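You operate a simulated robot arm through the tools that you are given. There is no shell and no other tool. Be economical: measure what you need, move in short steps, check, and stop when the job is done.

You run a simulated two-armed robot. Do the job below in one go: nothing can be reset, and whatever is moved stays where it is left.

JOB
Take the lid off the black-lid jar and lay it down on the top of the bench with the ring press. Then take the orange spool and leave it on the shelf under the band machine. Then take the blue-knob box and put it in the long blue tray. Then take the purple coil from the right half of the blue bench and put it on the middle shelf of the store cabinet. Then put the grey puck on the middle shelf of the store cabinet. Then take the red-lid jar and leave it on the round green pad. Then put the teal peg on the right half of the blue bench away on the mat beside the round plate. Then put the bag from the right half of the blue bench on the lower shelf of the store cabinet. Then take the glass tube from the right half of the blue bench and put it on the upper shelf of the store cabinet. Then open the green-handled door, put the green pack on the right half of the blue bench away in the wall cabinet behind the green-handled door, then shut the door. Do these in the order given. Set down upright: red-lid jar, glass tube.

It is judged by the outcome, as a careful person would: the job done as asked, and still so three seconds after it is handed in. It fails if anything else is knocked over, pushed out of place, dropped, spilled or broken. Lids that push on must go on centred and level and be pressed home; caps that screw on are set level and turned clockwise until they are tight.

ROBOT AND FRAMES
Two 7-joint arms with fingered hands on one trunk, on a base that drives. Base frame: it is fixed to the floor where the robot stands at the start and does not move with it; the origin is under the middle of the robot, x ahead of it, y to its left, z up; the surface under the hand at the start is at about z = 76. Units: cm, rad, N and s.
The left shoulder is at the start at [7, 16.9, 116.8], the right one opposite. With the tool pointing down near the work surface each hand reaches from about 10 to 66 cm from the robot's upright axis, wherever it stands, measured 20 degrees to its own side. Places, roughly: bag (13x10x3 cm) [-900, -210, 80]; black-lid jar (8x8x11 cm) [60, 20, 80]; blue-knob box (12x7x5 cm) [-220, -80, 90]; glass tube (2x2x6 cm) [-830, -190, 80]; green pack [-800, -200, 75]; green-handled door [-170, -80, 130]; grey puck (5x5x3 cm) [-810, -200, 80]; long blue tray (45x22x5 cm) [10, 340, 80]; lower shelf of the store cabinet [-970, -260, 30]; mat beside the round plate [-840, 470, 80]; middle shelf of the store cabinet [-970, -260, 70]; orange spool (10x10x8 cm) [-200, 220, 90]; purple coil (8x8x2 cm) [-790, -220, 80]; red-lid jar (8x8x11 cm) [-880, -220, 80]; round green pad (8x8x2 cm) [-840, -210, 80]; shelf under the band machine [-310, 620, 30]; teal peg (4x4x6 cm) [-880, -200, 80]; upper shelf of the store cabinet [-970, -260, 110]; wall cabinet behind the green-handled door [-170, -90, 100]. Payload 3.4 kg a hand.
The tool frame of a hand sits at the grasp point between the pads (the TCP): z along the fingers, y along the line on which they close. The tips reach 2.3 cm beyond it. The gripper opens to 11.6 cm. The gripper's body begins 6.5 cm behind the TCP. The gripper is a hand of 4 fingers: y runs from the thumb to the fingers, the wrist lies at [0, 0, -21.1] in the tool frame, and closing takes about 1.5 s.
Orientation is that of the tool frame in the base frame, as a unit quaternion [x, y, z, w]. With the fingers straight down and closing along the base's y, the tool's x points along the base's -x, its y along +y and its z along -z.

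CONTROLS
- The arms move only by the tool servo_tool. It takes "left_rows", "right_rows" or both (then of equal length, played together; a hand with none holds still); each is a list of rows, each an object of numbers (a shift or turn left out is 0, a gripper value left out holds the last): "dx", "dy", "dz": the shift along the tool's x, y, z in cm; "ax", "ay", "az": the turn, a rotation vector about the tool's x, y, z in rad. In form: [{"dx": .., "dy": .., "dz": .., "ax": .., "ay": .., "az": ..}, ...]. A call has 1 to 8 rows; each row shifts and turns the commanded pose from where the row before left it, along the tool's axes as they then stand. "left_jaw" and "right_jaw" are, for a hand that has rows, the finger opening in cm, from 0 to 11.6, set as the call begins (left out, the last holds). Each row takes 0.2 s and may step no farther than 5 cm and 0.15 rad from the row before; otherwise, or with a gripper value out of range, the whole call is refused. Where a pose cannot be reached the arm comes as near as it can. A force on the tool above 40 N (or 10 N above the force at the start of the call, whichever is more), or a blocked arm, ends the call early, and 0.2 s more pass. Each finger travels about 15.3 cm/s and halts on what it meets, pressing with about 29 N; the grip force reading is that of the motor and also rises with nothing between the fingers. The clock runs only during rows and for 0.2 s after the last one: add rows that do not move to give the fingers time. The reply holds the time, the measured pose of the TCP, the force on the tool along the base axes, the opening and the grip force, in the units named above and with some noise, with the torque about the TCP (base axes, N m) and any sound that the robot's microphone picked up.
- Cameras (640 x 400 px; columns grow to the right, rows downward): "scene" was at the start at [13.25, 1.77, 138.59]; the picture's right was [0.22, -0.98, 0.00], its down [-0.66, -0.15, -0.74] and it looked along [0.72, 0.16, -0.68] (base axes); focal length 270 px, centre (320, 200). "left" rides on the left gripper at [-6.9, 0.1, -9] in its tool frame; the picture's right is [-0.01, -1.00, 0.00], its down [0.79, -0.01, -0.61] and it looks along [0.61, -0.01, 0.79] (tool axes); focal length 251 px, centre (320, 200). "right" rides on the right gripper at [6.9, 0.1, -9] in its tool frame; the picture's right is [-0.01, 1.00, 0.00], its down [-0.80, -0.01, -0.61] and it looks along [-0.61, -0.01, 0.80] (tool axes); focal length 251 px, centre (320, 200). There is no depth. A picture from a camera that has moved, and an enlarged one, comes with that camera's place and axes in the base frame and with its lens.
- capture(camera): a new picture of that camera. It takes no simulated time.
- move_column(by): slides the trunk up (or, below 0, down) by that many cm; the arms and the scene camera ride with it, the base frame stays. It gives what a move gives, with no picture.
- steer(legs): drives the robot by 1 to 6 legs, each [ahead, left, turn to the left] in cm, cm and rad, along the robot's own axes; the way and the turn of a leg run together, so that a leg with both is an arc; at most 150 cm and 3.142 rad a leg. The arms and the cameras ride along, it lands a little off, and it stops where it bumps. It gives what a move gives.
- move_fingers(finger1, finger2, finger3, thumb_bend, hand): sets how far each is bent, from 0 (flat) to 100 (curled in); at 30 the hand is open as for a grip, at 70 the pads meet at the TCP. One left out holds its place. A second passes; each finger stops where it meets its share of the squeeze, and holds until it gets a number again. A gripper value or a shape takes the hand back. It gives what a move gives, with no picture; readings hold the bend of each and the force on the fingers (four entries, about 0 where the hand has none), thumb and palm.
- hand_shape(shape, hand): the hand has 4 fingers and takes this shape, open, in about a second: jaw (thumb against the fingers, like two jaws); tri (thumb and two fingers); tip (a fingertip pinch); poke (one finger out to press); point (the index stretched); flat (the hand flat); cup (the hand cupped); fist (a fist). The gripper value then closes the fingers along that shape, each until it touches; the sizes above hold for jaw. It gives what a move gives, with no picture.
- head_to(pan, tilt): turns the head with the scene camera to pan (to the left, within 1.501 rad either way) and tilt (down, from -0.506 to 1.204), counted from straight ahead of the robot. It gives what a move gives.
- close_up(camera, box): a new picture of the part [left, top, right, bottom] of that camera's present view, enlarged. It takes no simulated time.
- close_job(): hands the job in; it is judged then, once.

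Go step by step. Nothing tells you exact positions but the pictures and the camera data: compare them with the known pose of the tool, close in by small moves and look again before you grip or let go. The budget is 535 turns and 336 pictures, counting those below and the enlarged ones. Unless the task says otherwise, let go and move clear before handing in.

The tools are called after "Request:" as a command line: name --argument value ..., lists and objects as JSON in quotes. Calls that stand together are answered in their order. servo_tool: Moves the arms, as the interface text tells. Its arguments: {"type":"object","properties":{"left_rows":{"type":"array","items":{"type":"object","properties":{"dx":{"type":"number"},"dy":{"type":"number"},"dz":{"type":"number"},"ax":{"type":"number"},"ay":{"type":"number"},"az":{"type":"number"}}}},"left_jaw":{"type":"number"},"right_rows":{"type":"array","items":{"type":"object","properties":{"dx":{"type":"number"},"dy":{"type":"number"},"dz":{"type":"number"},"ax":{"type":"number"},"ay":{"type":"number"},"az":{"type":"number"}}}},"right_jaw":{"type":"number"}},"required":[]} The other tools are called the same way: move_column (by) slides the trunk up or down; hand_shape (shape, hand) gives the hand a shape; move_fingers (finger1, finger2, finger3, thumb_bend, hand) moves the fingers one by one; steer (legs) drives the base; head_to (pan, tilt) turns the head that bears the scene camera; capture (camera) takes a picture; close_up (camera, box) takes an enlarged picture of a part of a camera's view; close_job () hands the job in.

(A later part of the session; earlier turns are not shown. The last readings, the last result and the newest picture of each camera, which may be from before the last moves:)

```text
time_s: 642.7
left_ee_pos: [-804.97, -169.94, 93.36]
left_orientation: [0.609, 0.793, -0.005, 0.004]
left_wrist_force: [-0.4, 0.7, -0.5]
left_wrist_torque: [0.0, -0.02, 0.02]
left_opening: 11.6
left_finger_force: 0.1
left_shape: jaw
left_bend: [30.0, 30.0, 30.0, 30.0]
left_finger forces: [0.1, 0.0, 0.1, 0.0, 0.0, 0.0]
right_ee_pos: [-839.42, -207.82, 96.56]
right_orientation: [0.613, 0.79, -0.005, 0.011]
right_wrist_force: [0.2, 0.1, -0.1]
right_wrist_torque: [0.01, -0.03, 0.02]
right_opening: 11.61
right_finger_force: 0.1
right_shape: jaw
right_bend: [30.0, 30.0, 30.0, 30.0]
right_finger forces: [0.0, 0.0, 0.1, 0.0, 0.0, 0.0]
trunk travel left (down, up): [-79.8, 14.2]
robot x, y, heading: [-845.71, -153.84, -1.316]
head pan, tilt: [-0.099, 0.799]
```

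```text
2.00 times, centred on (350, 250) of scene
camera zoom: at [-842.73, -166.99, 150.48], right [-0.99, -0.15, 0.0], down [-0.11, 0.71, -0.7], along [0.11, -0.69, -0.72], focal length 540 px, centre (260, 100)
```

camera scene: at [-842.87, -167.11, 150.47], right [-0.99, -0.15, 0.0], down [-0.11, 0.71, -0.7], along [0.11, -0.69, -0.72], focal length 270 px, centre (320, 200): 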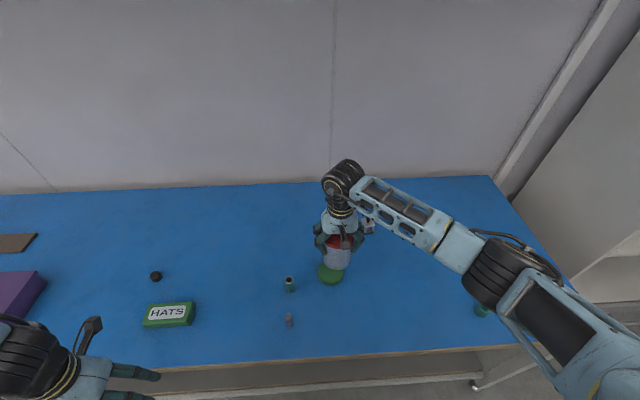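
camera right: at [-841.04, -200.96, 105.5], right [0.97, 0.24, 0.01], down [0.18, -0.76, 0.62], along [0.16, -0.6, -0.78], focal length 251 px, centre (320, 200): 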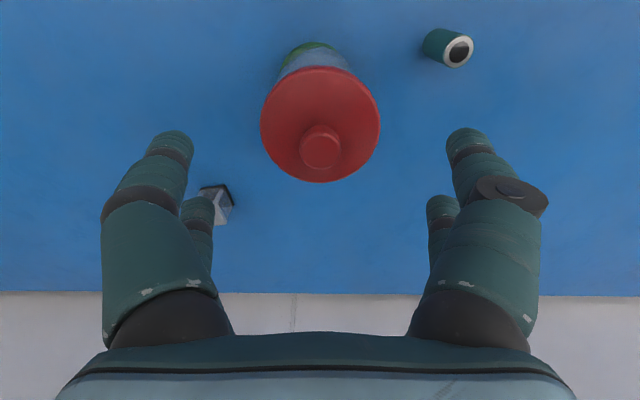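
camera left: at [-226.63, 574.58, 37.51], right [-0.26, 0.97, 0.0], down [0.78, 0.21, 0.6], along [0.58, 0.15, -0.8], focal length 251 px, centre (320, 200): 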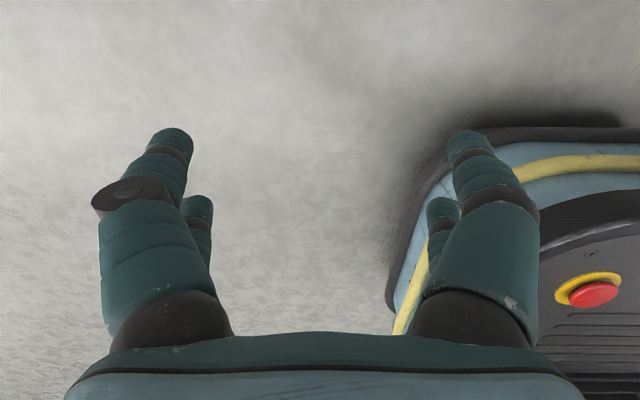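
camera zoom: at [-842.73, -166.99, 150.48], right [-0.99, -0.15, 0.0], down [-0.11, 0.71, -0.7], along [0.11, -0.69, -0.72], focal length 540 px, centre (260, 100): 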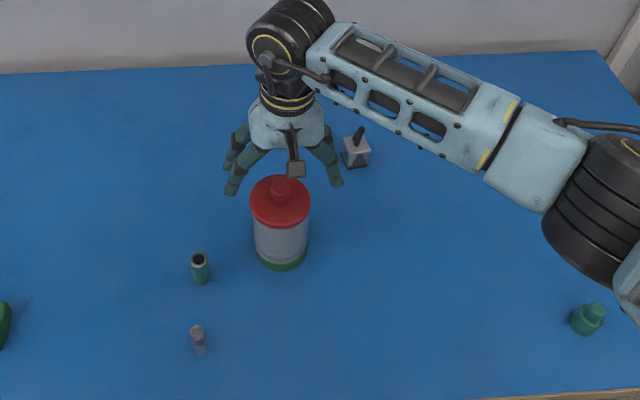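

Jar stands on the green pad. Next the teal peg at about [-881.5, -202.3]; strafe right and bring the hand above it with a narrower opening.

Request:
move_column --by 6

Request:
steer --legs '[[-4, -37, 0]]'

Request:
servo_tool --right_rows '[{"dx": 3.9, "dy": -0.8}, {"dx": 3.9, "dy": -0.8}, {"dx": 3.9, "dy": -0.8}, {}]' --right_jaw 7

Request:
capture --camera "right"

Request:
capture --camera "scene"

```text
time_s: 643.7
left_ee_pos: [-805.01, -169.95, 99.28]
left_orientation: [0.609, 0.793, -0.005, 0.003]
left_wrist_force: [0.4, 0.4, 0.2]
left_wrist_torque: [-0.01, 0.0, 0.04]
left_opening: 11.6
left_finger_force: 0.0
left_shape: jaw
left_bend: [30.0, 30.0, 30.0, 30.0]
left_finger forces: [0.1, 0.0, 0.1, 0.1, 0.1, 0.1]
right_ee_pos: [-839.39, -207.73, 102.64]
right_orientation: [0.613, 0.79, -0.004, 0.011]
right_wrist_force: [0.0, 0.4, -0.1]
right_wrist_torque: [0.02, 0.0, -0.01]
right_opening: 11.57
right_finger_force: 0.1
right_shape: jaw
right_bend: [30.0, 30.0, 30.0, 30.0]
right_finger forces: [0.0, 0.0, 0.0, 0.1, 0.0, 0.0]
trunk travel left (down, up): [-85.8, 8.2]
robot x, y, heading: [-845.5, -154.15, -1.315]
head pan, tilt: [-0.099, 0.799]
```

```text
time_s: 646.1
left_ee_pos: [-841.61, -175.28, 99.3]
left_orientation: [0.608, 0.794, -0.005, 0.003]
left_wrist_force: [-0.1, 0.0, -0.5]
left_wrist_torque: [0.0, 0.03, 0.01]
left_opening: 11.59
left_finger_force: 0.0
left_shape: jaw
left_bend: [30.0, 30.0, 30.0, 30.0]
left_finger forces: [0.0, 0.0, 0.0, 0.0, 0.1, 0.0]
right_ee_pos: [-875.75, -213.18, 102.53]
right_orientation: [0.612, 0.791, -0.004, 0.011]
right_wrist_force: [-0.1, -0.1, -0.1]
right_wrist_torque: [-0.01, 0.01, 0.02]
right_opening: 11.6
right_finger_force: 0.0
right_shape: jaw
right_bend: [30.0, 30.0, 30.0, 30.0]
right_finger forces: [0.1, 0.1, 0.0, 0.0, 0.0, 0.0]
trunk travel left (down, up): [-85.8, 8.2]
robot x, y, heading: [-882.06, -159.96, -1.316]
head pan, tilt: [-0.099, 0.799]
```

```text
time_s: 647.1
left_ee_pos: [-841.72, -175.2, 99.24]
left_orientation: [0.608, 0.794, -0.005, 0.002]
left_wrist_force: [-0.7, 0.5, 1.1]
left_wrist_torque: [-0.04, 0.01, 0.01]
left_opening: 11.62
left_finger_force: 0.0
left_shape: jaw
left_bend: [30.0, 30.0, 30.0, 30.0]
left_finger forces: [0.0, 0.0, 0.0, 0.1, 0.0, 0.0]
right_ee_pos: [-881.27, -202.37, 102.37]
right_orientation: [0.611, 0.791, -0.003, 0.011]
right_wrist_force: [0.8, -0.4, 0.2]
right_wrist_torque: [-0.01, -0.02, 0.02]
right_opening: 7.05
right_finger_force: 0.0
right_shape: jaw
right_bend: [71.0, 71.0, 71.0, 72.0]
right_finger forces: [0.0, 0.1, 0.1, 0.0, 0.0, 0.0]
trunk travel left (down, up): [-85.8, 8.2]
robot x, y, heading: [-882.02, -159.78, -1.314]
head pan, tilt: [-0.099, 0.799]
```

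```text
126 pictures are left
camera right: at [-882.97, -195.68, 111.24], right [0.97, 0.24, 0.01], down [0.18, -0.76, 0.62], along [0.16, -0.6, -0.78], focal length 251 px, centre (320, 200)
```

right: 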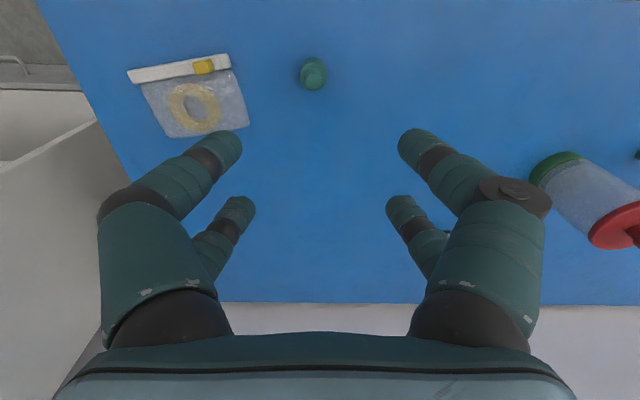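

```text
125 pictures are left
camera scene: at [-879.43, -172.41, 156.47], right [-0.99, -0.15, 0.0], down [-0.11, 0.71, -0.7], along [0.11, -0.69, -0.72], focal length 270 px, centre (320, 200)
```

scene: 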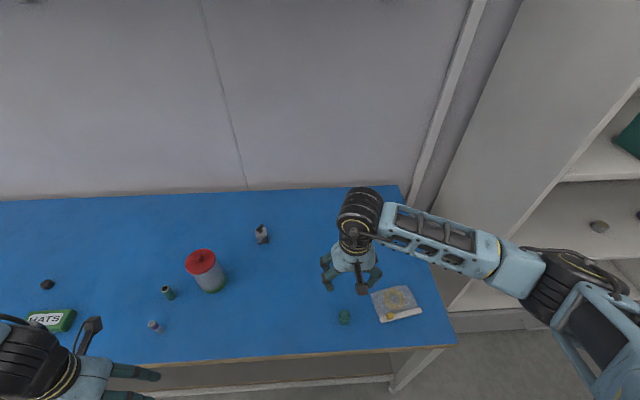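

Aligned over the peg. Lower the trunk and descend.

Request:
move_column --by -13

Request:
servo_tool --right_rows '[{"dy": -0.4, "dz": 2}, {"dz": 2.5}, {}]'

Request:
capture --camera "right"

```text
time_s: 648.6
left_ee_pos: [-841.82, -175.24, 86.25]
left_orientation: [0.608, 0.794, -0.004, 0.003]
left_wrist_force: [0.6, 0.5, -0.3]
left_wrist_torque: [0.03, -0.01, -0.01]
left_opening: 11.62
left_finger_force: 0.1
left_shape: jaw
left_bend: [30.0, 30.0, 30.0, 30.0]
left_finger forces: [0.0, 0.1, 0.0, 0.0, 0.0, 0.1]
right_ee_pos: [-881.37, -202.51, 89.43]
right_orientation: [0.612, 0.791, -0.004, 0.011]
right_wrist_force: [0.3, 0.1, 0.8]
right_wrist_torque: [0.0, 0.03, 0.03]
right_opening: 7.06
right_finger_force: 0.1
right_shape: jaw
right_bend: [71.0, 71.0, 71.0, 72.0]
right_finger forces: [0.1, 0.1, 0.2, 0.0, 0.0, 0.0]
trunk travel left (down, up): [-72.8, 21.2]
robot x, y, heading: [-881.85, -159.43, -1.314]
head pan, tilt: [-0.099, 0.799]
```

```text
time_s: 649.4
left_ee_pos: [-841.79, -175.28, 86.24]
left_orientation: [0.608, 0.794, -0.005, 0.004]
left_wrist_force: [-0.4, 1.1, 0.6]
left_wrist_torque: [0.0, 0.0, -0.02]
left_opening: 11.6
left_finger_force: 0.1
left_shape: jaw
left_bend: [30.0, 30.0, 30.0, 30.0]
left_finger forces: [0.0, 0.0, 0.0, 0.0, 0.1, 0.1]
right_ee_pos: [-881.63, -202.68, 84.84]
right_orientation: [0.611, 0.791, -0.004, 0.011]
right_wrist_force: [-0.9, 0.5, 0.1]
right_wrist_torque: [-0.02, 0.04, 0.02]
right_opening: 7.04
right_finger_force: 0.0
right_shape: jaw
right_bend: [71.0, 71.0, 71.0, 72.0]
right_finger forces: [0.1, 0.0, 0.0, 0.1, 0.0, 0.0]
trunk travel left (down, up): [-72.8, 21.2]
robot x, y, heading: [-881.88, -159.28, -1.318]
head pan, tilt: [-0.099, 0.799]
```

```text
124 pictures are left
camera right: at [-883.28, -195.87, 93.7], right [0.97, 0.24, 0.01], down [0.19, -0.76, 0.62], along [0.16, -0.6, -0.78], focal length 251 px, centre (320, 200)
```

right: 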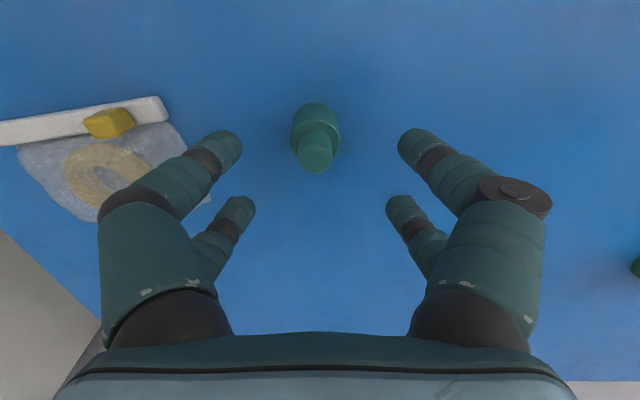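

The peg is slim (3 cm), so I'll grip it with the front finger pair: shift back 2.9 cm, descend, close.

Request:
servo_tool --right_rows '[{"dx": 2.9, "dy": -0.1}, {"dz": 2.5}, {"dz": 2.5}, {"dz": 0.6}, {}]'

Request:
capture --camera "right"

```text
time_s: 650.6
left_ee_pos: [-841.7, -175.35, 86.2]
left_orientation: [0.609, 0.793, -0.004, 0.003]
left_wrist_force: [-0.6, -0.7, 0.6]
left_wrist_torque: [0.0, 0.01, 0.0]
left_opening: 11.6
left_finger_force: 0.0
left_shape: jaw
left_bend: [30.0, 30.0, 30.0, 30.0]
left_finger forces: [0.0, 0.1, 0.1, 0.0, 0.0, 0.1]
right_ee_pos: [-882.32, -199.94, 79.13]
right_orientation: [0.612, 0.791, -0.005, 0.011]
right_wrist_force: [-0.8, -0.3, 0.0]
right_wrist_torque: [0.0, 0.05, 0.01]
right_opening: 7.05
right_finger_force: 0.0
right_shape: jaw
right_bend: [71.0, 71.0, 71.0, 72.0]
right_finger forces: [0.0, 0.1, 0.0, 0.1, 0.1, 0.1]
trunk travel left (down, up): [-72.8, 21.2]
robot x, y, heading: [-882.16, -159.38, -1.319]
head pan, tilt: [-0.099, 0.799]
```

```text
123 pictures are left
camera right: at [-884.04, -193.19, 88.05], right [0.97, 0.24, 0.01], down [0.19, -0.76, 0.62], along [0.16, -0.6, -0.78], focal length 251 px, centre (320, 200)
```

right: 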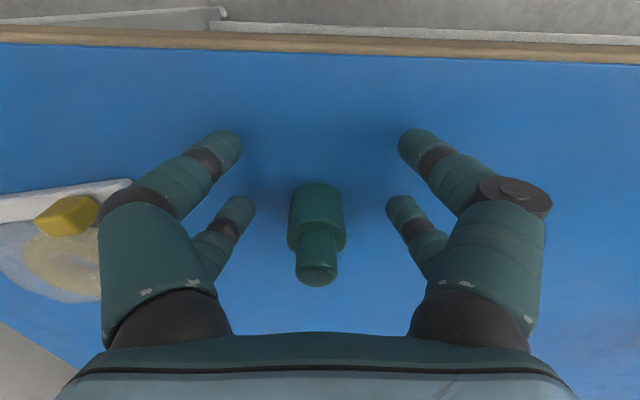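

Request:
servo_tool --right_rows '[{}, {}, {}, {}, {}, {}, {}]' --right_jaw 0

Request:
capture --camera "right"

```text
time_s: 652.2
left_ee_pos: [-841.75, -175.36, 86.25]
left_orientation: [0.608, 0.794, -0.005, 0.003]
left_wrist_force: [-0.1, -0.4, 0.4]
left_wrist_torque: [0.03, 0.03, -0.03]
left_opening: 11.61
left_finger_force: 0.0
left_shape: jaw
left_bend: [30.0, 30.0, 30.0, 30.0]
left_finger forces: [0.0, 0.0, 0.1, 0.1, 0.1, 0.0]
right_ee_pos: [-882.31, -200.02, 79.17]
right_orientation: [0.612, 0.791, -0.004, 0.011]
right_wrist_force: [-0.7, -0.7, -0.2]
right_wrist_torque: [0.0, 0.01, 0.02]
right_opening: 0.01
right_finger_force: 29.5
right_shape: jaw
right_bend: [61.0, 76.0, 77.0, 60.0]
right_finger forces: [0.0, 0.0, 0.0, 0.0, 0.0, 0.0]
trunk travel left (down, up): [-72.8, 21.2]
robot x, y, heading: [-882.08, -159.72, -1.317]
head pan, tilt: [-0.099, 0.799]
```

```text
122 pictures are left
camera right: at [-884.04, -193.19, 88.07], right [0.97, 0.24, 0.01], down [0.19, -0.76, 0.62], along [0.16, -0.6, -0.78], focal length 251 px, centre (320, 200)
```

right: 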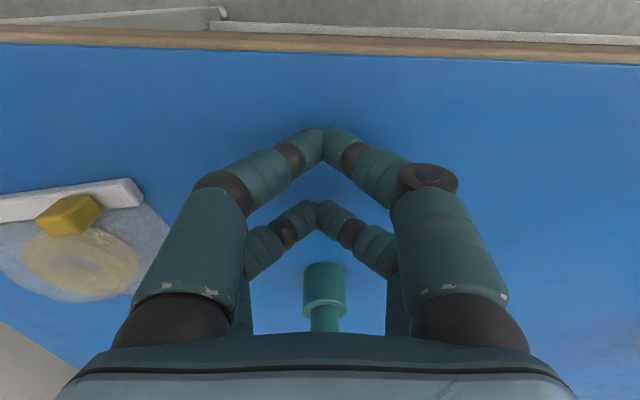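

The peg slipped forward but stands upright. I'll open, raise, and look again.

Request:
servo_tool --right_rows '[{}, {}, {}, {"dz": -3}, {"dz": -3}, {"dz": -1}, {}]' --right_jaw 7

Request:
capture --camera "right"

```text
time_s: 653.8
left_ee_pos: [-841.69, -175.23, 86.35]
left_orientation: [0.609, 0.793, -0.004, 0.004]
left_wrist_force: [-0.6, -0.2, -0.1]
left_wrist_torque: [0.01, -0.02, -0.01]
left_opening: 11.57
left_finger_force: 0.0
left_shape: jaw
left_bend: [30.0, 30.0, 30.0, 30.0]
left_finger forces: [0.0, 0.0, 0.0, 0.0, 0.1, 0.0]
right_ee_pos: [-882.4, -199.8, 86.14]
right_orientation: [0.612, 0.791, -0.004, 0.011]
right_wrist_force: [-0.2, 0.0, 0.7]
right_wrist_torque: [0.01, 0.02, -0.01]
right_opening: 6.95
right_finger_force: 0.1
right_shape: jaw
right_bend: [71.0, 71.0, 71.0, 72.0]
right_finger forces: [0.1, 0.0, 0.0, 0.0, 0.0, 0.1]
trunk travel left (down, up): [-72.8, 21.2]
robot x, y, heading: [-882.2, -159.42, -1.314]
head pan, tilt: [-0.099, 0.799]
```

```text
121 pictures are left
camera right: at [-884.07, -193.04, 95.09], right [0.97, 0.24, 0.01], down [0.18, -0.76, 0.62], along [0.16, -0.61, -0.78], focal length 251 px, centre (320, 200)
```

right: 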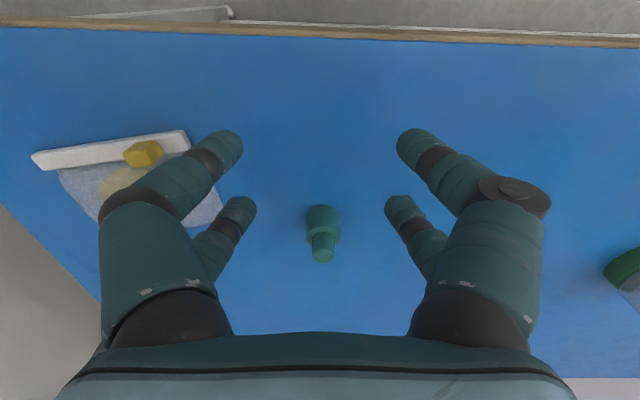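

Peg at about [-879.9, -208.5]. This time I'll err so it would be squeezed into the cage rather than out.

Request:
servo_tool --right_rows '[{"dx": -4, "dy": 0.3}, {"dx": -3.8}, {"dz": 2.5}, {"dz": 2.5}, {"dz": 2}, {}]'

Request:
capture --camera "right"

```text
time_s: 655.2
left_ee_pos: [-841.83, -175.39, 86.32]
left_orientation: [0.608, 0.794, -0.004, 0.004]
left_wrist_force: [0.4, 0.1, 0.0]
left_wrist_torque: [-0.01, 0.02, -0.04]
left_opening: 11.62
left_finger_force: 0.0
left_shape: jaw
left_bend: [30.0, 30.0, 30.0, 30.0]
left_finger forces: [0.1, 0.0, 0.1, 0.1, 0.0, 0.0]
right_ee_pos: [-880.19, -207.59, 79.35]
right_orientation: [0.612, 0.791, -0.004, 0.011]
right_wrist_force: [-0.6, -0.3, 1.0]
right_wrist_torque: [0.0, 0.01, 0.02]
right_opening: 6.95
right_finger_force: 0.0
right_shape: jaw
right_bend: [71.0, 71.0, 71.0, 72.0]
right_finger forces: [0.1, 0.0, 0.0, 0.0, 0.1, 0.0]
trunk travel left (down, up): [-72.8, 21.2]
robot x, y, heading: [-882.01, -159.72, -1.315]
head pan, tilt: [-0.099, 0.799]
```

```text
120 pictures are left
camera right: at [-881.74, -200.66, 88.23], right [0.97, 0.24, 0.01], down [0.19, -0.76, 0.62], along [0.16, -0.6, -0.78], focal length 251 px, centre (320, 200)
```

right: 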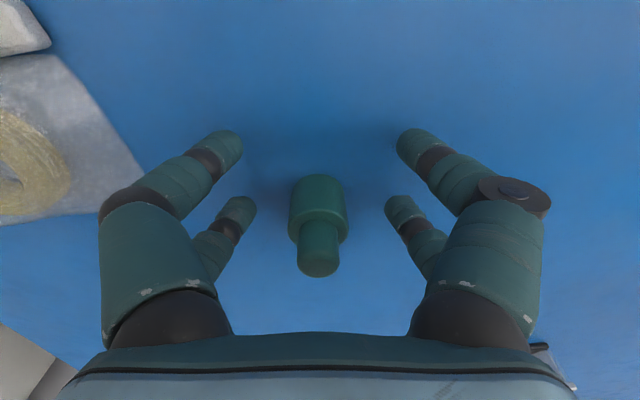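

Geometry shows the peg's centre still 2.6 cm ahead of the TCP; move 1.3 cm forward more, then close.

Request:
servo_tool --right_rows '[{"dx": -0.7}, {"dx": -0.6}, {}]'

Request:
servo_tool --right_rows '[{}, {}, {}, {}, {}, {}, {}]' --right_jaw 0

Request:
capture --camera "right"

```text
time_s: 656.0
left_ee_pos: [-841.68, -175.28, 86.22]
left_orientation: [0.608, 0.794, -0.005, 0.003]
left_wrist_force: [0.2, 0.2, 0.6]
left_wrist_torque: [0.02, -0.02, -0.01]
left_opening: 11.58
left_finger_force: 0.0
left_shape: jaw
left_bend: [30.0, 30.0, 30.0, 30.0]
left_finger forces: [0.1, 0.0, 0.1, 0.0, 0.0, 0.1]
right_ee_pos: [-879.82, -208.71, 79.32]
right_orientation: [0.612, 0.79, -0.005, 0.011]
right_wrist_force: [-0.3, -0.3, -0.2]
right_wrist_torque: [-0.02, 0.02, -0.02]
right_opening: 6.98
right_finger_force: 0.1
right_shape: jaw
right_bend: [71.0, 71.0, 71.0, 72.0]
right_finger forces: [0.0, 0.0, 0.0, 0.1, 0.0, 0.0]
trunk travel left (down, up): [-72.8, 21.2]
robot x, y, heading: [-881.91, -159.25, -1.313]
head pan, tilt: [-0.099, 0.799]
```

```text
time_s: 657.6
left_ee_pos: [-841.68, -175.36, 86.25]
left_orientation: [0.608, 0.794, -0.004, 0.004]
left_wrist_force: [0.8, 0.8, 0.5]
left_wrist_torque: [0.0, -0.03, -0.05]
left_opening: 11.58
left_finger_force: 0.1
left_shape: jaw
left_bend: [30.0, 30.0, 30.0, 30.0]
left_finger forces: [0.0, 0.0, 0.0, 0.0, 0.0, 0.0]
right_ee_pos: [-879.86, -208.89, 79.33]
right_orientation: [0.612, 0.791, -0.004, 0.011]
right_wrist_force: [-0.7, -0.2, -1.4]
right_wrist_torque: [0.06, 0.03, -0.03]
right_opening: 0.0
right_finger_force: 28.5
right_shape: jaw
right_bend: [62.0, 73.0, 73.0, 61.0]
right_finger forces: [0.1, 22.4, 22.3, 0.1, 0.0, 0.0]
trunk travel left (down, up): [-72.8, 21.2]
robot x, y, heading: [-882.17, -159.16, -1.315]
head pan, tilt: [-0.099, 0.799]
```

```text
119 pictures are left
camera right: at [-881.45, -201.97, 88.23], right [0.97, 0.24, 0.01], down [0.19, -0.76, 0.62], along [0.16, -0.6, -0.78], focal length 251 px, centre (320, 200)
```

right: 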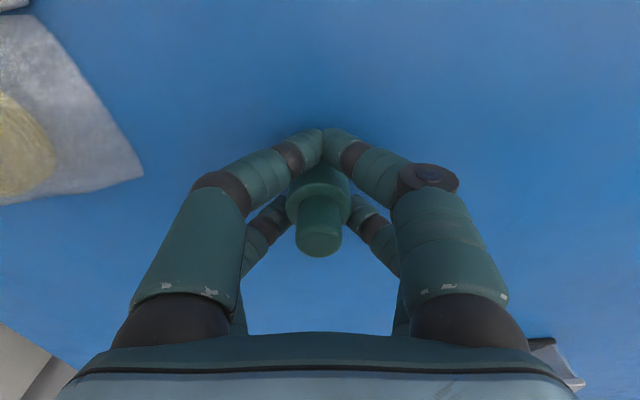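

Now fingers 2 and 3 hold the peg at 22 N. Lift and check.

Request:
servo_tool --right_rows '[{"dz": -0.7}, {"dz": -1.5}, {"dz": -2.5}, {"dz": -3}, {}]'

Request:
capture --camera "right"

Request:
close_up --camera "scene" --box '[280, 190, 440, 350]'

```text
time_s: 658.8
left_ee_pos: [-841.7, -175.13, 86.3]
left_orientation: [0.608, 0.794, -0.004, 0.003]
left_wrist_force: [0.1, 0.0, -1.7]
left_wrist_torque: [-0.01, -0.02, 0.0]
left_opening: 11.6
left_finger_force: 0.0
left_shape: jaw
left_bend: [30.0, 30.0, 30.0, 30.0]
left_finger forces: [0.0, 0.1, 0.0, 0.0, 0.0, 0.1]
right_ee_pos: [-879.97, -208.57, 87.21]
right_orientation: [0.612, 0.791, -0.005, 0.011]
right_wrist_force: [-0.1, 0.1, -2.3]
right_wrist_torque: [0.0, 0.02, 0.02]
right_opening: 0.01
right_finger_force: 28.6
right_shape: jaw
right_bend: [62.0, 73.0, 73.0, 61.0]
right_finger forces: [0.0, 22.3, 22.3, 0.0, 0.1, 0.0]
trunk travel left (down, up): [-72.8, 21.2]
robot x, y, heading: [-882.2, -159.02, -1.317]
head pan, tilt: [-0.099, 0.799]
```

```text
118 pictures are left
camera right: at [-881.65, -201.85, 96.04], right [0.97, 0.24, 0.01], down [0.18, -0.76, 0.62], along [0.16, -0.6, -0.78], focal length 251 px, centre (320, 200)
```

right: 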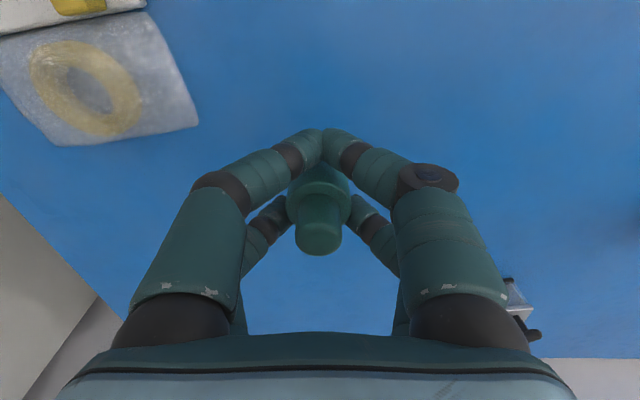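

```text
2.50 times, centred on (360, 270) of scene
camera zoom: at [-879.47, -172.42, 143.47], right [-0.99, -0.15, 0.0], down [-0.11, 0.71, -0.7], along [0.11, -0.69, -0.72], focal length 676 px, centre (220, 25)
```

zoom: 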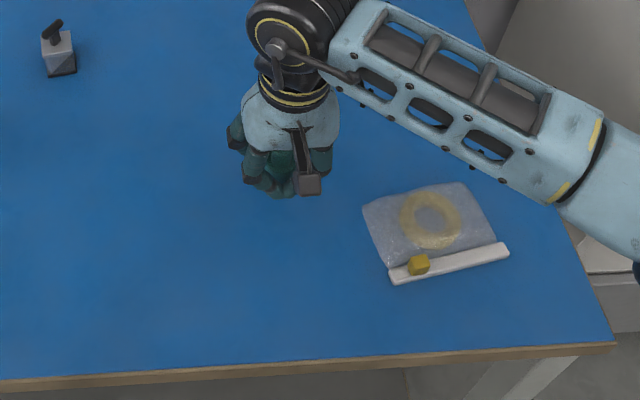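

Peg held. Back away, raise the trunk, and look for the round plate and its mat to the north.

Request:
move_column --by 20

Request:
servo_tool --right_rows '[{"dx": 4}, {"dx": 4}, {"dx": 4}, {}]'

Request:
steer --legs '[[-60, 0, 0], [0, 0, 1.5], [0, 0, 1.39]]'

Request:
head_to --pan 0 --tilt 0.2

Request:
capture --camera "scene"

```text
time_s: 661.0
left_ee_pos: [-841.71, -175.26, 106.26]
left_orientation: [0.608, 0.794, -0.005, 0.003]
left_wrist_force: [0.6, -0.2, -0.5]
left_wrist_torque: [-0.01, 0.02, 0.02]
left_opening: 11.62
left_finger_force: 0.0
left_shape: jaw
left_bend: [30.0, 30.0, 30.0, 30.0]
left_finger forces: [0.0, 0.1, 0.0, 0.0, 0.0, 0.0]
right_ee_pos: [-880.03, -208.54, 107.15]
right_orientation: [0.613, 0.79, -0.005, 0.012]
right_wrist_force: [0.5, -0.1, -2.0]
right_wrist_torque: [0.01, -0.01, 0.03]
right_opening: 0.0
right_finger_force: 28.6
right_shape: jaw
right_bend: [62.0, 73.0, 73.0, 61.0]
right_finger forces: [0.1, 22.3, 22.2, 0.0, 0.1, 0.1]
trunk travel left (down, up): [-92.8, 1.2]
robot x, y, heading: [-882.0, -159.18, -1.317]
head pan, tilt: [-0.099, 0.799]
```

```text
time_s: 662.0
left_ee_pos: [-841.9, -175.25, 106.26]
left_orientation: [0.609, 0.793, -0.004, 0.003]
left_wrist_force: [0.6, -0.2, -0.1]
left_wrist_torque: [0.0, 0.0, -0.01]
left_opening: 11.58
left_finger_force: 0.1
left_shape: jaw
left_bend: [30.0, 30.0, 30.0, 30.0]
left_finger forces: [0.1, 0.1, 0.0, 0.0, 0.0, 0.0]
right_ee_pos: [-883.08, -197.0, 106.72]
right_orientation: [0.613, 0.79, -0.004, 0.01]
right_wrist_force: [0.8, 0.9, -1.4]
right_wrist_torque: [0.02, 0.01, 0.01]
right_opening: 0.01
right_finger_force: 28.9
right_shape: jaw
right_bend: [62.0, 73.0, 73.0, 61.0]
right_finger forces: [0.1, 22.1, 22.4, 0.1, 0.1, 0.0]
trunk travel left (down, up): [-92.8, 1.2]
robot x, y, heading: [-882.0, -158.96, -1.318]
head pan, tilt: [-0.099, 0.799]
```

```text
time_s: 672.5
left_ee_pos: [-932.63, -76.35, 106.21]
left_orientation: [0.714, -0.7, -0.003, -0.004]
left_wrist_force: [0.2, -0.4, -0.1]
left_wrist_torque: [-0.02, 0.0, 0.04]
left_opening: 11.63
left_finger_force: 0.1
left_shape: jaw
left_bend: [30.0, 30.0, 30.0, 30.0]
left_finger forces: [0.0, 0.1, 0.0, 0.0, 0.1, 0.0]
right_ee_pos: [-887.37, -65.19, 106.92]
right_orientation: [0.712, -0.702, -0.011, -0.005]
right_wrist_force: [-0.2, -0.2, -2.1]
right_wrist_torque: [0.01, 0.0, -0.01]
right_opening: 0.0
right_finger_force: 29.0
right_shape: jaw
right_bend: [62.0, 73.0, 73.0, 61.0]
right_finger forces: [0.1, 22.1, 22.1, 0.0, 0.0, 0.0]
trunk travel left (down, up): [-92.8, 1.2]
robot x, y, heading: [-897.21, -101.28, 1.583]
head pan, tilt: [-0.099, 0.799]
```

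```text
time_s: 673.5
left_ee_pos: [-932.6, -76.37, 106.24]
left_orientation: [0.714, -0.7, -0.003, -0.005]
left_wrist_force: [-1.0, 0.8, 0.8]
left_wrist_torque: [-0.02, -0.01, -0.03]
left_opening: 11.58
left_finger_force: 0.1
left_shape: jaw
left_bend: [30.0, 30.0, 30.0, 30.0]
left_finger forces: [0.0, 0.0, 0.0, 0.0, 0.1, 0.1]
right_ee_pos: [-887.37, -65.17, 106.95]
right_orientation: [0.712, -0.703, -0.011, -0.006]
right_wrist_force: [0.8, 0.0, -1.9]
right_wrist_torque: [-0.02, -0.01, -0.01]
right_opening: 0.0
right_finger_force: 29.5
right_shape: jaw
right_bend: [62.0, 73.0, 73.0, 61.0]
right_finger forces: [0.1, 22.1, 22.1, 0.0, 0.0, 0.1]
trunk travel left (down, up): [-92.8, 1.2]
robot x, y, heading: [-897.28, -101.22, 1.584]
head pan, tilt: [0.0, 0.201]
```

```text
116 pictures are left
camera scene: at [-897.33, -87.15, 168.83], right [1.0, 0.01, 0.0], down [0.0, -0.2, -0.98], along [-0.01, 0.98, -0.2], focal length 270 px, centre (320, 200)
```

scene: 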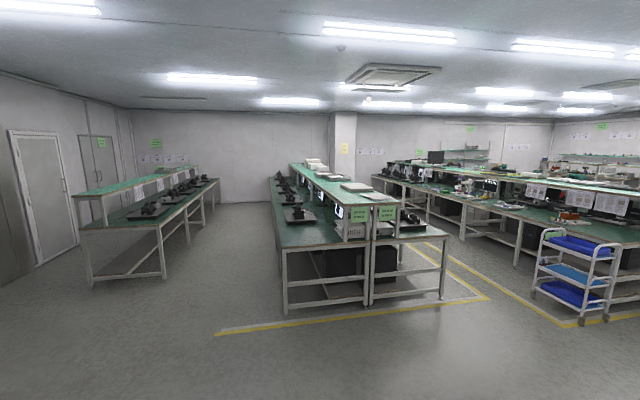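

The round plate should be on the double bench, reached from the aisle on its right. I'll drive to the aisle mouth and look.

Request:
steer --legs '[[60, -95, 0], [60, -85, 0], [100, 0, 0]]'

Request:
head_to --pan 0.15 --tilt 0.3

Request:
capture --camera "scene"

```text
time_s: 689.0
left_ee_pos: [-756.77, 146.93, 106.3]
left_orientation: [0.716, -0.698, -0.003, -0.005]
left_wrist_force: [0.5, 0.6, 0.3]
left_wrist_torque: [0.01, 0.01, 0.03]
left_opening: 11.61
left_finger_force: 0.0
left_shape: jaw
left_bend: [30.0, 30.0, 30.0, 30.0]
left_finger forces: [0.0, 0.0, 0.0, 0.0, 0.0, 0.1]
right_ee_pos: [-711.49, 158.42, 106.87]
right_orientation: [0.713, -0.702, -0.011, -0.006]
right_wrist_force: [-0.5, 0.1, -1.2]
right_wrist_torque: [-0.01, -0.01, 0.02]
right_opening: 0.02
right_finger_force: 29.2
right_shape: jaw
right_bend: [62.0, 73.0, 73.0, 61.0]
right_finger forces: [0.0, 22.0, 22.1, 0.0, 0.0, 0.0]
trunk travel left (down, up): [-92.8, 1.2]
robot x, y, heading: [-721.25, 121.94, 1.588]
head pan, tilt: [0.0, 0.201]
```

```text
time_s: 689.7
left_ee_pos: [-756.81, 146.96, 106.34]
left_orientation: [0.716, -0.698, -0.002, -0.004]
left_wrist_force: [-0.1, 0.2, -0.4]
left_wrist_torque: [0.06, -0.02, 0.0]
left_opening: 11.58
left_finger_force: 0.0
left_shape: jaw
left_bend: [30.0, 30.0, 30.0, 30.0]
left_finger forces: [0.0, 0.0, 0.0, 0.0, 0.1, 0.1]
right_ee_pos: [-711.57, 158.33, 106.76]
right_orientation: [0.713, -0.701, -0.011, -0.005]
right_wrist_force: [-0.2, 0.8, -1.7]
right_wrist_torque: [-0.06, 0.0, 0.02]
right_opening: 0.0
right_finger_force: 29.1
right_shape: jaw
right_bend: [62.0, 73.0, 73.0, 61.0]
right_finger forces: [0.0, 21.9, 22.1, 0.0, 0.1, 0.0]
trunk travel left (down, up): [-92.8, 1.2]
robot x, y, heading: [-721.37, 122.09, 1.59]
head pan, tilt: [0.15, 0.3]
```

```text
115 pictures are left
camera scene: at [-722.8, 136.28, 167.92], right [0.99, 0.16, 0.0], down [0.05, -0.29, -0.96], along [-0.16, 0.94, -0.3], focal length 270 px, centre (320, 200)
```

scene: 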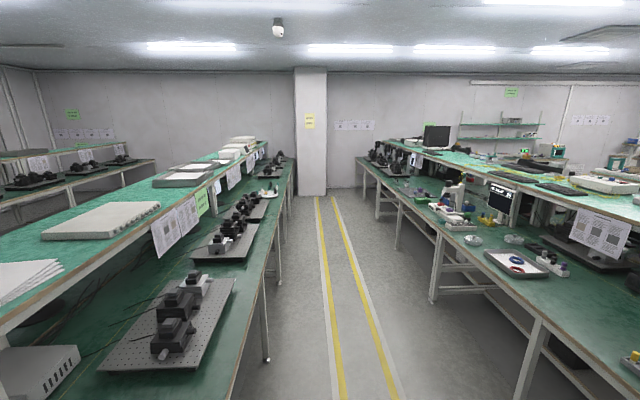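

Request:
close_up --camera "scene" --box '[200, 130, 320, 230]'

Request:
steer --legs '[[0, 0, 0.1], [130, 0, 0], [70, 0, 0]]'

Request:
head_to --pan 0.4 --tilt 0.4

Request:
capture --camera "scene"

```text
4.00 times, centred on (260, 180) of scene
camera zoom: at [-722.8, 136.28, 167.92], right [0.99, 0.16, 0.0], down [0.05, -0.29, -0.96], along [-0.16, 0.94, -0.3], focal length 1081 px, centre (560, 280)
```

zoom: 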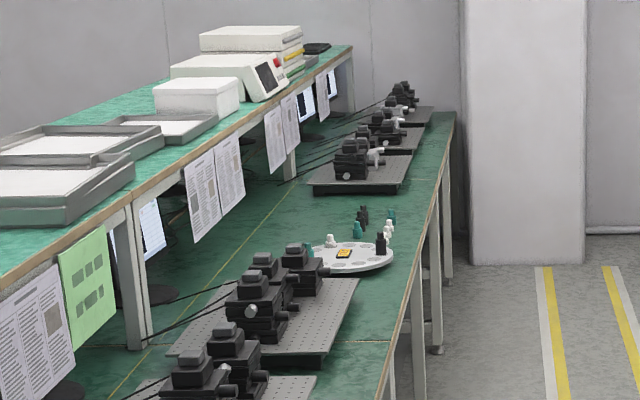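

```text
time_s: 700.2
left_ee_pos: [-780.31, 341.88, 106.24]
left_orientation: [0.747, -0.665, -0.004, -0.005]
left_wrist_force: [0.0, -0.8, -0.3]
left_wrist_torque: [-0.01, 0.0, 0.03]
left_opening: 11.61
left_finger_force: 0.1
left_shape: jaw
left_bend: [30.0, 30.0, 30.0, 30.0]
left_finger forces: [0.1, 0.0, 0.0, 0.0, 0.0, 0.0]
right_ee_pos: [-736.38, 357.25, 106.92]
right_orientation: [0.744, -0.668, -0.01, -0.006]
right_wrist_force: [-0.5, 0.7, -2.0]
right_wrist_torque: [-0.02, -0.02, -0.01]
right_opening: 0.0
right_finger_force: 29.8
right_shape: jaw
right_bend: [62.0, 73.0, 73.0, 61.0]
right_finger forces: [0.1, 21.9, 21.6, 0.0, 0.1, 0.1]
trunk travel left (down, up): [-92.8, 1.2]
robot x, y, heading: [-742.89, 320.19, 1.673]
head pan, tilt: [0.15, 0.3]
```

```text
time_s: 701.0
left_ee_pos: [-780.36, 341.95, 106.16]
left_orientation: [0.747, -0.665, -0.003, -0.004]
left_wrist_force: [-0.4, 0.1, 0.1]
left_wrist_torque: [0.04, 0.0, -0.02]
left_opening: 11.58
left_finger_force: 0.0
left_shape: jaw
left_bend: [30.0, 30.0, 30.0, 30.0]
left_finger forces: [0.0, 0.1, 0.0, 0.0, 0.0, 0.1]
right_ee_pos: [-736.35, 357.55, 106.95]
right_orientation: [0.744, -0.668, -0.011, -0.006]
right_wrist_force: [0.4, -0.5, -2.3]
right_wrist_torque: [-0.01, 0.0, 0.0]
right_opening: 0.02
right_finger_force: 28.8
right_shape: jaw
right_bend: [62.0, 73.0, 73.0, 61.0]
right_finger forces: [0.0, 21.9, 21.5, 0.0, 0.1, 0.0]
trunk travel left (down, up): [-92.8, 1.2]
robot x, y, heading: [-742.72, 319.91, 1.679]
head pan, tilt: [0.4, 0.4]
```

```text
113 pictures are left
camera scene: at [-747.69, 333.47, 166.98], right [0.87, 0.48, 0.0], down [0.19, -0.34, -0.92], along [-0.45, 0.81, -0.39], focal length 270 px, centre (320, 200)
```

scene: 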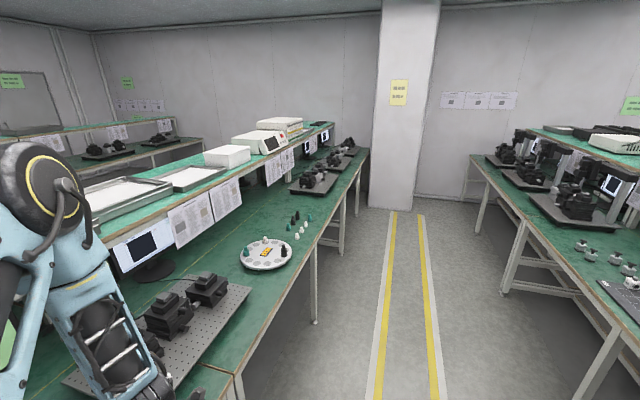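

Request:
close_up --camera "scene" --box '[220, 190, 340, 290]'

Request:
close_up --camera "scene" --box '[160, 130, 360, 255]'

```text
4.00 times, centred on (280, 240) of scene
camera zoom: at [-747.69, 333.47, 166.98], right [0.87, 0.48, 0.0], down [0.19, -0.34, -0.92], along [-0.45, 0.81, -0.39], focal length 1081 px, centre (480, 40)
```

zoom: 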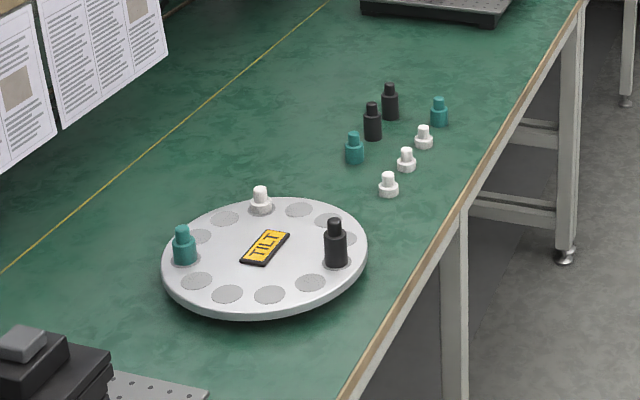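

```text
3.20 times, centred on (260, 192) of scene
camera zoom: at [-747.69, 333.47, 166.98], right [0.87, 0.48, 0.0], down [0.19, -0.34, -0.92], along [-0.45, 0.81, -0.39], focal length 865 px, centre (512, 224)
```

zoom: 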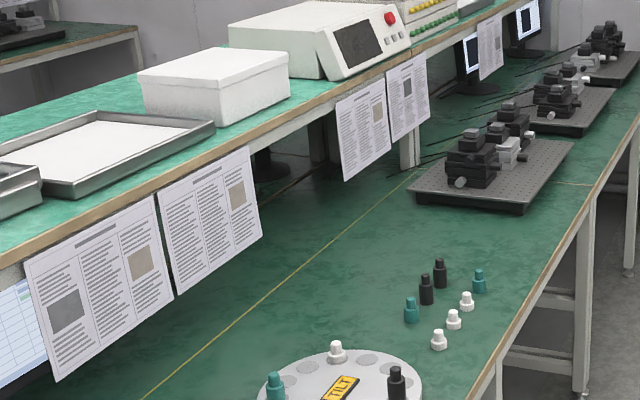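

Request:
close_up --camera "scene" --box '[270, 200, 340, 244]'

```text
9.09 times, centred on (305, 222) of scene
camera zoom: at [-747.69, 333.47, 166.98], right [0.87, 0.48, 0.0], down [0.19, -0.34, -0.92], along [-0.45, 0.81, -0.39], focal length 2457 px, centre (456, 0)
```

zoom: 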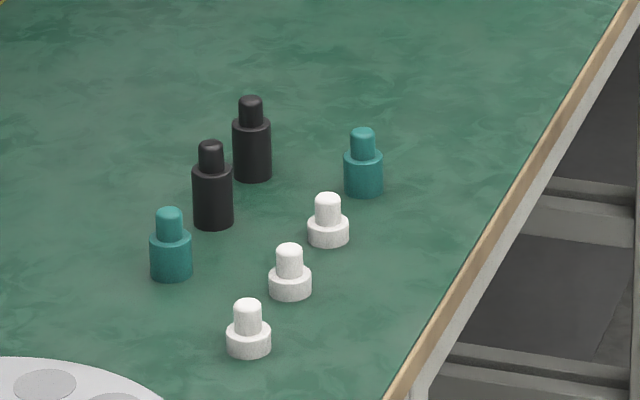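

The pegs beside the "TILT" plate stand in a 2×4 grid with one empty slot near [-844, 458] – the mat area. I'll drive abreast and turn to face the bench.

Request:
steer --legs '[[138, 8, 0], [0, 0, 1.68]]'

Request:
head_to --pan -0.1 --tilt 0.7

Request:
capture --camera "scene"

```text
time_s: 711.9
left_ee_pos: [-782.88, 417.39, 106.25]
left_orientation: [0.994, 0.106, -0.005, 0.0]
left_wrist_force: [0.1, -0.6, 0.6]
left_wrist_torque: [-0.02, 0.02, 0.0]
left_opening: 11.6
left_finger_force: 0.1
left_shape: jaw
left_bend: [30.0, 30.0, 30.0, 30.0]
left_finger forces: [0.0, 0.1, 0.1, 0.0, 0.1, 0.1]
right_ee_pos: [-802.37, 459.93, 106.8]
right_orientation: [0.995, 0.102, -0.011, 0.005]
right_wrist_force: [0.0, -0.4, 0.5]
right_wrist_torque: [0.0, 0.03, -0.01]
right_opening: 0.0
right_finger_force: 29.0
right_shape: jaw
right_bend: [61.0, 75.0, 75.0, 61.0]
right_finger forces: [0.0, 21.1, 21.4, 0.0, 0.0, 0.0]
trunk travel left (down, up): [-92.8, 1.2]
robot x, y, heading: [-764.86, 457.14, -2.936]
head pan, tilt: [0.4, 0.4]
```

```text
time_s: 712.8
left_ee_pos: [-782.84, 417.42, 106.21]
left_orientation: [0.994, 0.107, -0.005, -0.001]
left_wrist_force: [-0.1, -1.2, -0.1]
left_wrist_torque: [-0.01, 0.01, -0.01]
left_opening: 11.63
left_finger_force: 0.0
left_shape: jaw
left_bend: [30.0, 30.0, 30.0, 30.0]
left_finger forces: [0.0, 0.0, 0.0, 0.0, 0.0, 0.1]
right_ee_pos: [-802.44, 459.82, 106.76]
right_orientation: [0.995, 0.101, -0.011, 0.004]
right_wrist_force: [0.9, 0.2, 0.3]
right_wrist_torque: [0.03, 0.04, 0.0]
right_opening: 0.02
right_finger_force: 28.8
right_shape: jaw
right_bend: [61.0, 75.0, 75.0, 61.0]
right_finger forces: [0.1, 21.1, 21.5, 0.1, 0.0, 0.0]
trunk travel left (down, up): [-92.8, 1.2]
robot x, y, heading: [-764.97, 456.84, -2.942]
head pan, tilt: [-0.099, 0.7]
```

```text
109 pictures are left
camera scene: at [-778.26, 454.92, 164.3], right [-0.1, 0.99, 0.0], down [0.64, 0.07, -0.77], along [-0.76, -0.08, -0.64], focal length 270 px, centre (320, 200)
```

scene: 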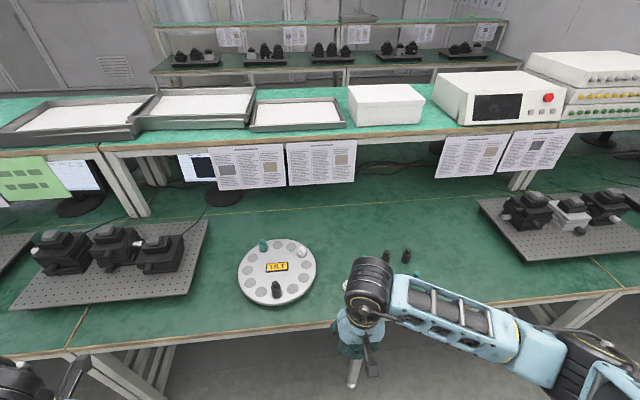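

Request:
capture --camera "right"

```text
108 pictures are left
camera right: at [-795.43, 461.19, 115.75], right [0.19, -0.98, 0.01], down [-0.77, -0.15, 0.62], along [-0.61, -0.13, -0.78], focal length 251 px, centre (320, 200)
```

right: 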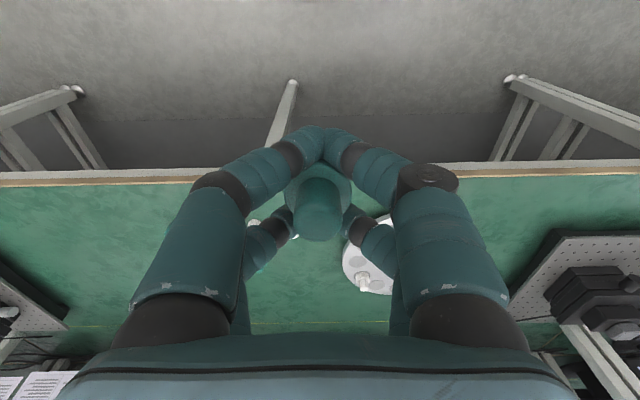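

Request:
close_up --camera "right" --box '[240, 120, 400, 260]'

Request:
close_up --camera "scene" --box '[310, 250, 430, 370]'

```text
2.86 times, centred on (320, 190) of right
camera zoom: at [-795.43, 461.19, 115.75], right [0.19, -0.98, 0.01], down [-0.77, -0.15, 0.62], along [-0.61, -0.13, -0.78], focal length 718 px, centre (320, 229)
```

zoom: 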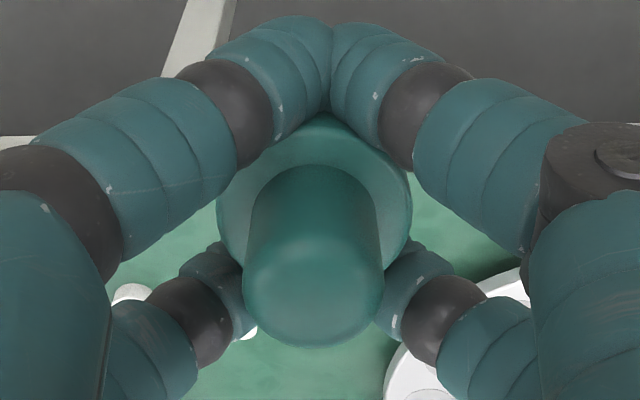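

```text
3.33 times, centred on (370, 310) of scene
camera zoom: at [-778.26, 454.92, 164.3], right [-0.1, 0.99, 0.0], down [0.64, 0.07, -0.77], along [-0.76, -0.08, -0.64], focal length 901 px, centre (153, -167)
```

zoom: 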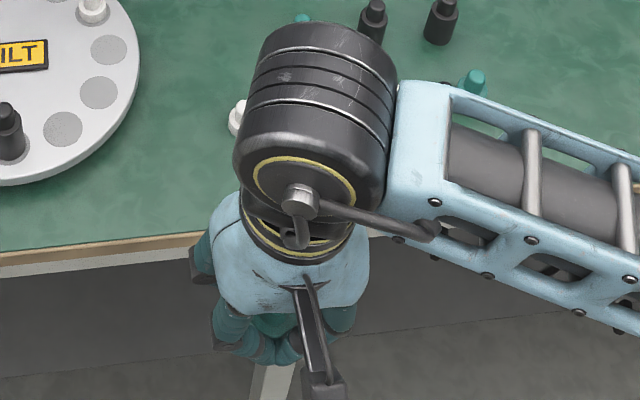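

The peg has pivoted slightly but is held; it will right itself on contact. I'll move in over the empty slot.

Request:
steer --legs '[[27, 0, 0]]'

Request:
servo_tool --right_rows '[{"dx": -3.2, "dy": -1.6}, {"dx": -3.2, "dy": -1.6}, {"dx": -3.2, "dy": -1.6}, {"dx": -3, "dy": -1.6}, {}]'

Request:
capture --camera "right"

Request:
capture --camera "scene"

```text
time_s: 714.8
left_ee_pos: [-809.16, 412.11, 106.38]
left_orientation: [0.994, 0.105, -0.006, -0.001]
left_wrist_force: [0.2, 0.1, 0.4]
left_wrist_torque: [-0.02, 0.03, 0.0]
left_opening: 11.6
left_finger_force: 0.1
left_shape: jaw
left_bend: [30.0, 30.0, 30.0, 30.0]
left_finger forces: [0.0, 0.1, 0.1, 0.0, 0.0, 0.0]
right_ee_pos: [-828.92, 454.42, 106.89]
right_orientation: [0.995, 0.101, -0.012, 0.005]
right_wrist_force: [0.6, 0.1, -2.5]
right_wrist_torque: [-0.01, -0.03, 0.0]
right_opening: 0.0
right_finger_force: 28.7
right_shape: jaw
right_bend: [61.0, 75.0, 75.0, 61.0]
right_finger forces: [0.0, 21.1, 21.4, 0.0, 0.0, 0.1]
trunk travel left (down, up): [-92.8, 1.2]
robot x, y, heading: [-791.26, 451.71, -2.933]
head pan, tilt: [-0.099, 0.7]
```

```text
time_s: 716.0
left_ee_pos: [-809.32, 411.97, 106.33]
left_orientation: [0.994, 0.105, -0.006, -0.001]
left_wrist_force: [0.7, -0.6, -0.2]
left_wrist_torque: [0.01, 0.03, -0.02]
left_opening: 11.61
left_finger_force: 0.1
left_shape: jaw
left_bend: [30.0, 30.0, 30.0, 30.0]
left_finger forces: [0.0, 0.0, 0.1, 0.0, 0.1, 0.0]
right_ee_pos: [-842.58, 458.06, 107.15]
right_orientation: [0.995, 0.101, -0.012, 0.005]
right_wrist_force: [-0.4, -0.6, -2.1]
right_wrist_torque: [-0.01, 0.03, 0.02]
right_opening: 0.0
right_finger_force: 29.2
right_shape: jaw
right_bend: [61.0, 75.0, 75.0, 61.0]
right_finger forces: [0.1, 20.8, 22.7, 0.0, 0.1, 0.0]
trunk travel left (down, up): [-92.8, 1.2]
robot x, y, heading: [-791.63, 451.63, -2.935]
head pan, tilt: [-0.099, 0.7]
```

```text
105 pictures are left
camera right: at [-835.62, 459.52, 116.04], right [0.19, -0.98, 0.01], down [-0.77, -0.15, 0.62], along [-0.61, -0.13, -0.78], focal length 251 px, centre (320, 200)
```

right: 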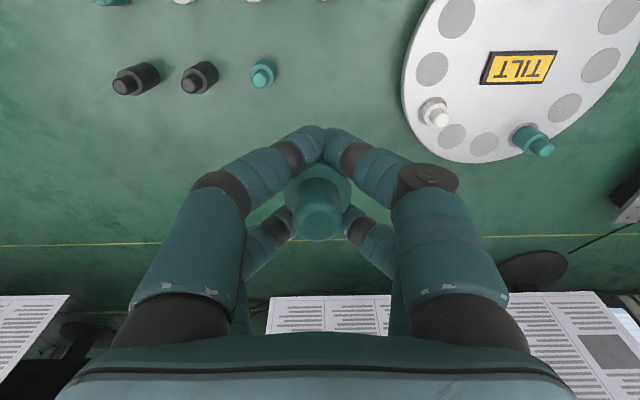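

```text
104 pictures are left
camera scene: at [-804.81, 449.48, 164.31], right [-0.1, 0.99, 0.0], down [0.64, 0.07, -0.77], along [-0.76, -0.08, -0.64], focal length 270 px, centre (320, 200)
```

scene: 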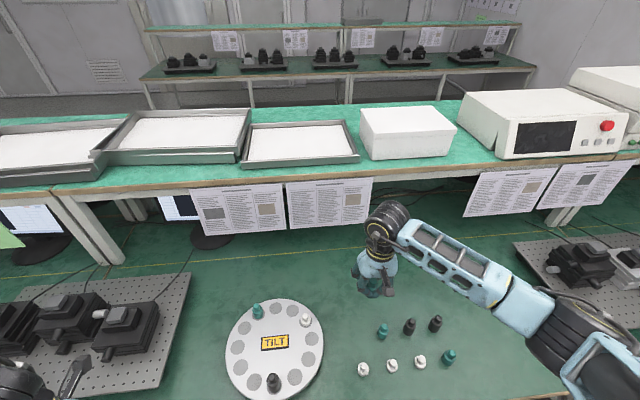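

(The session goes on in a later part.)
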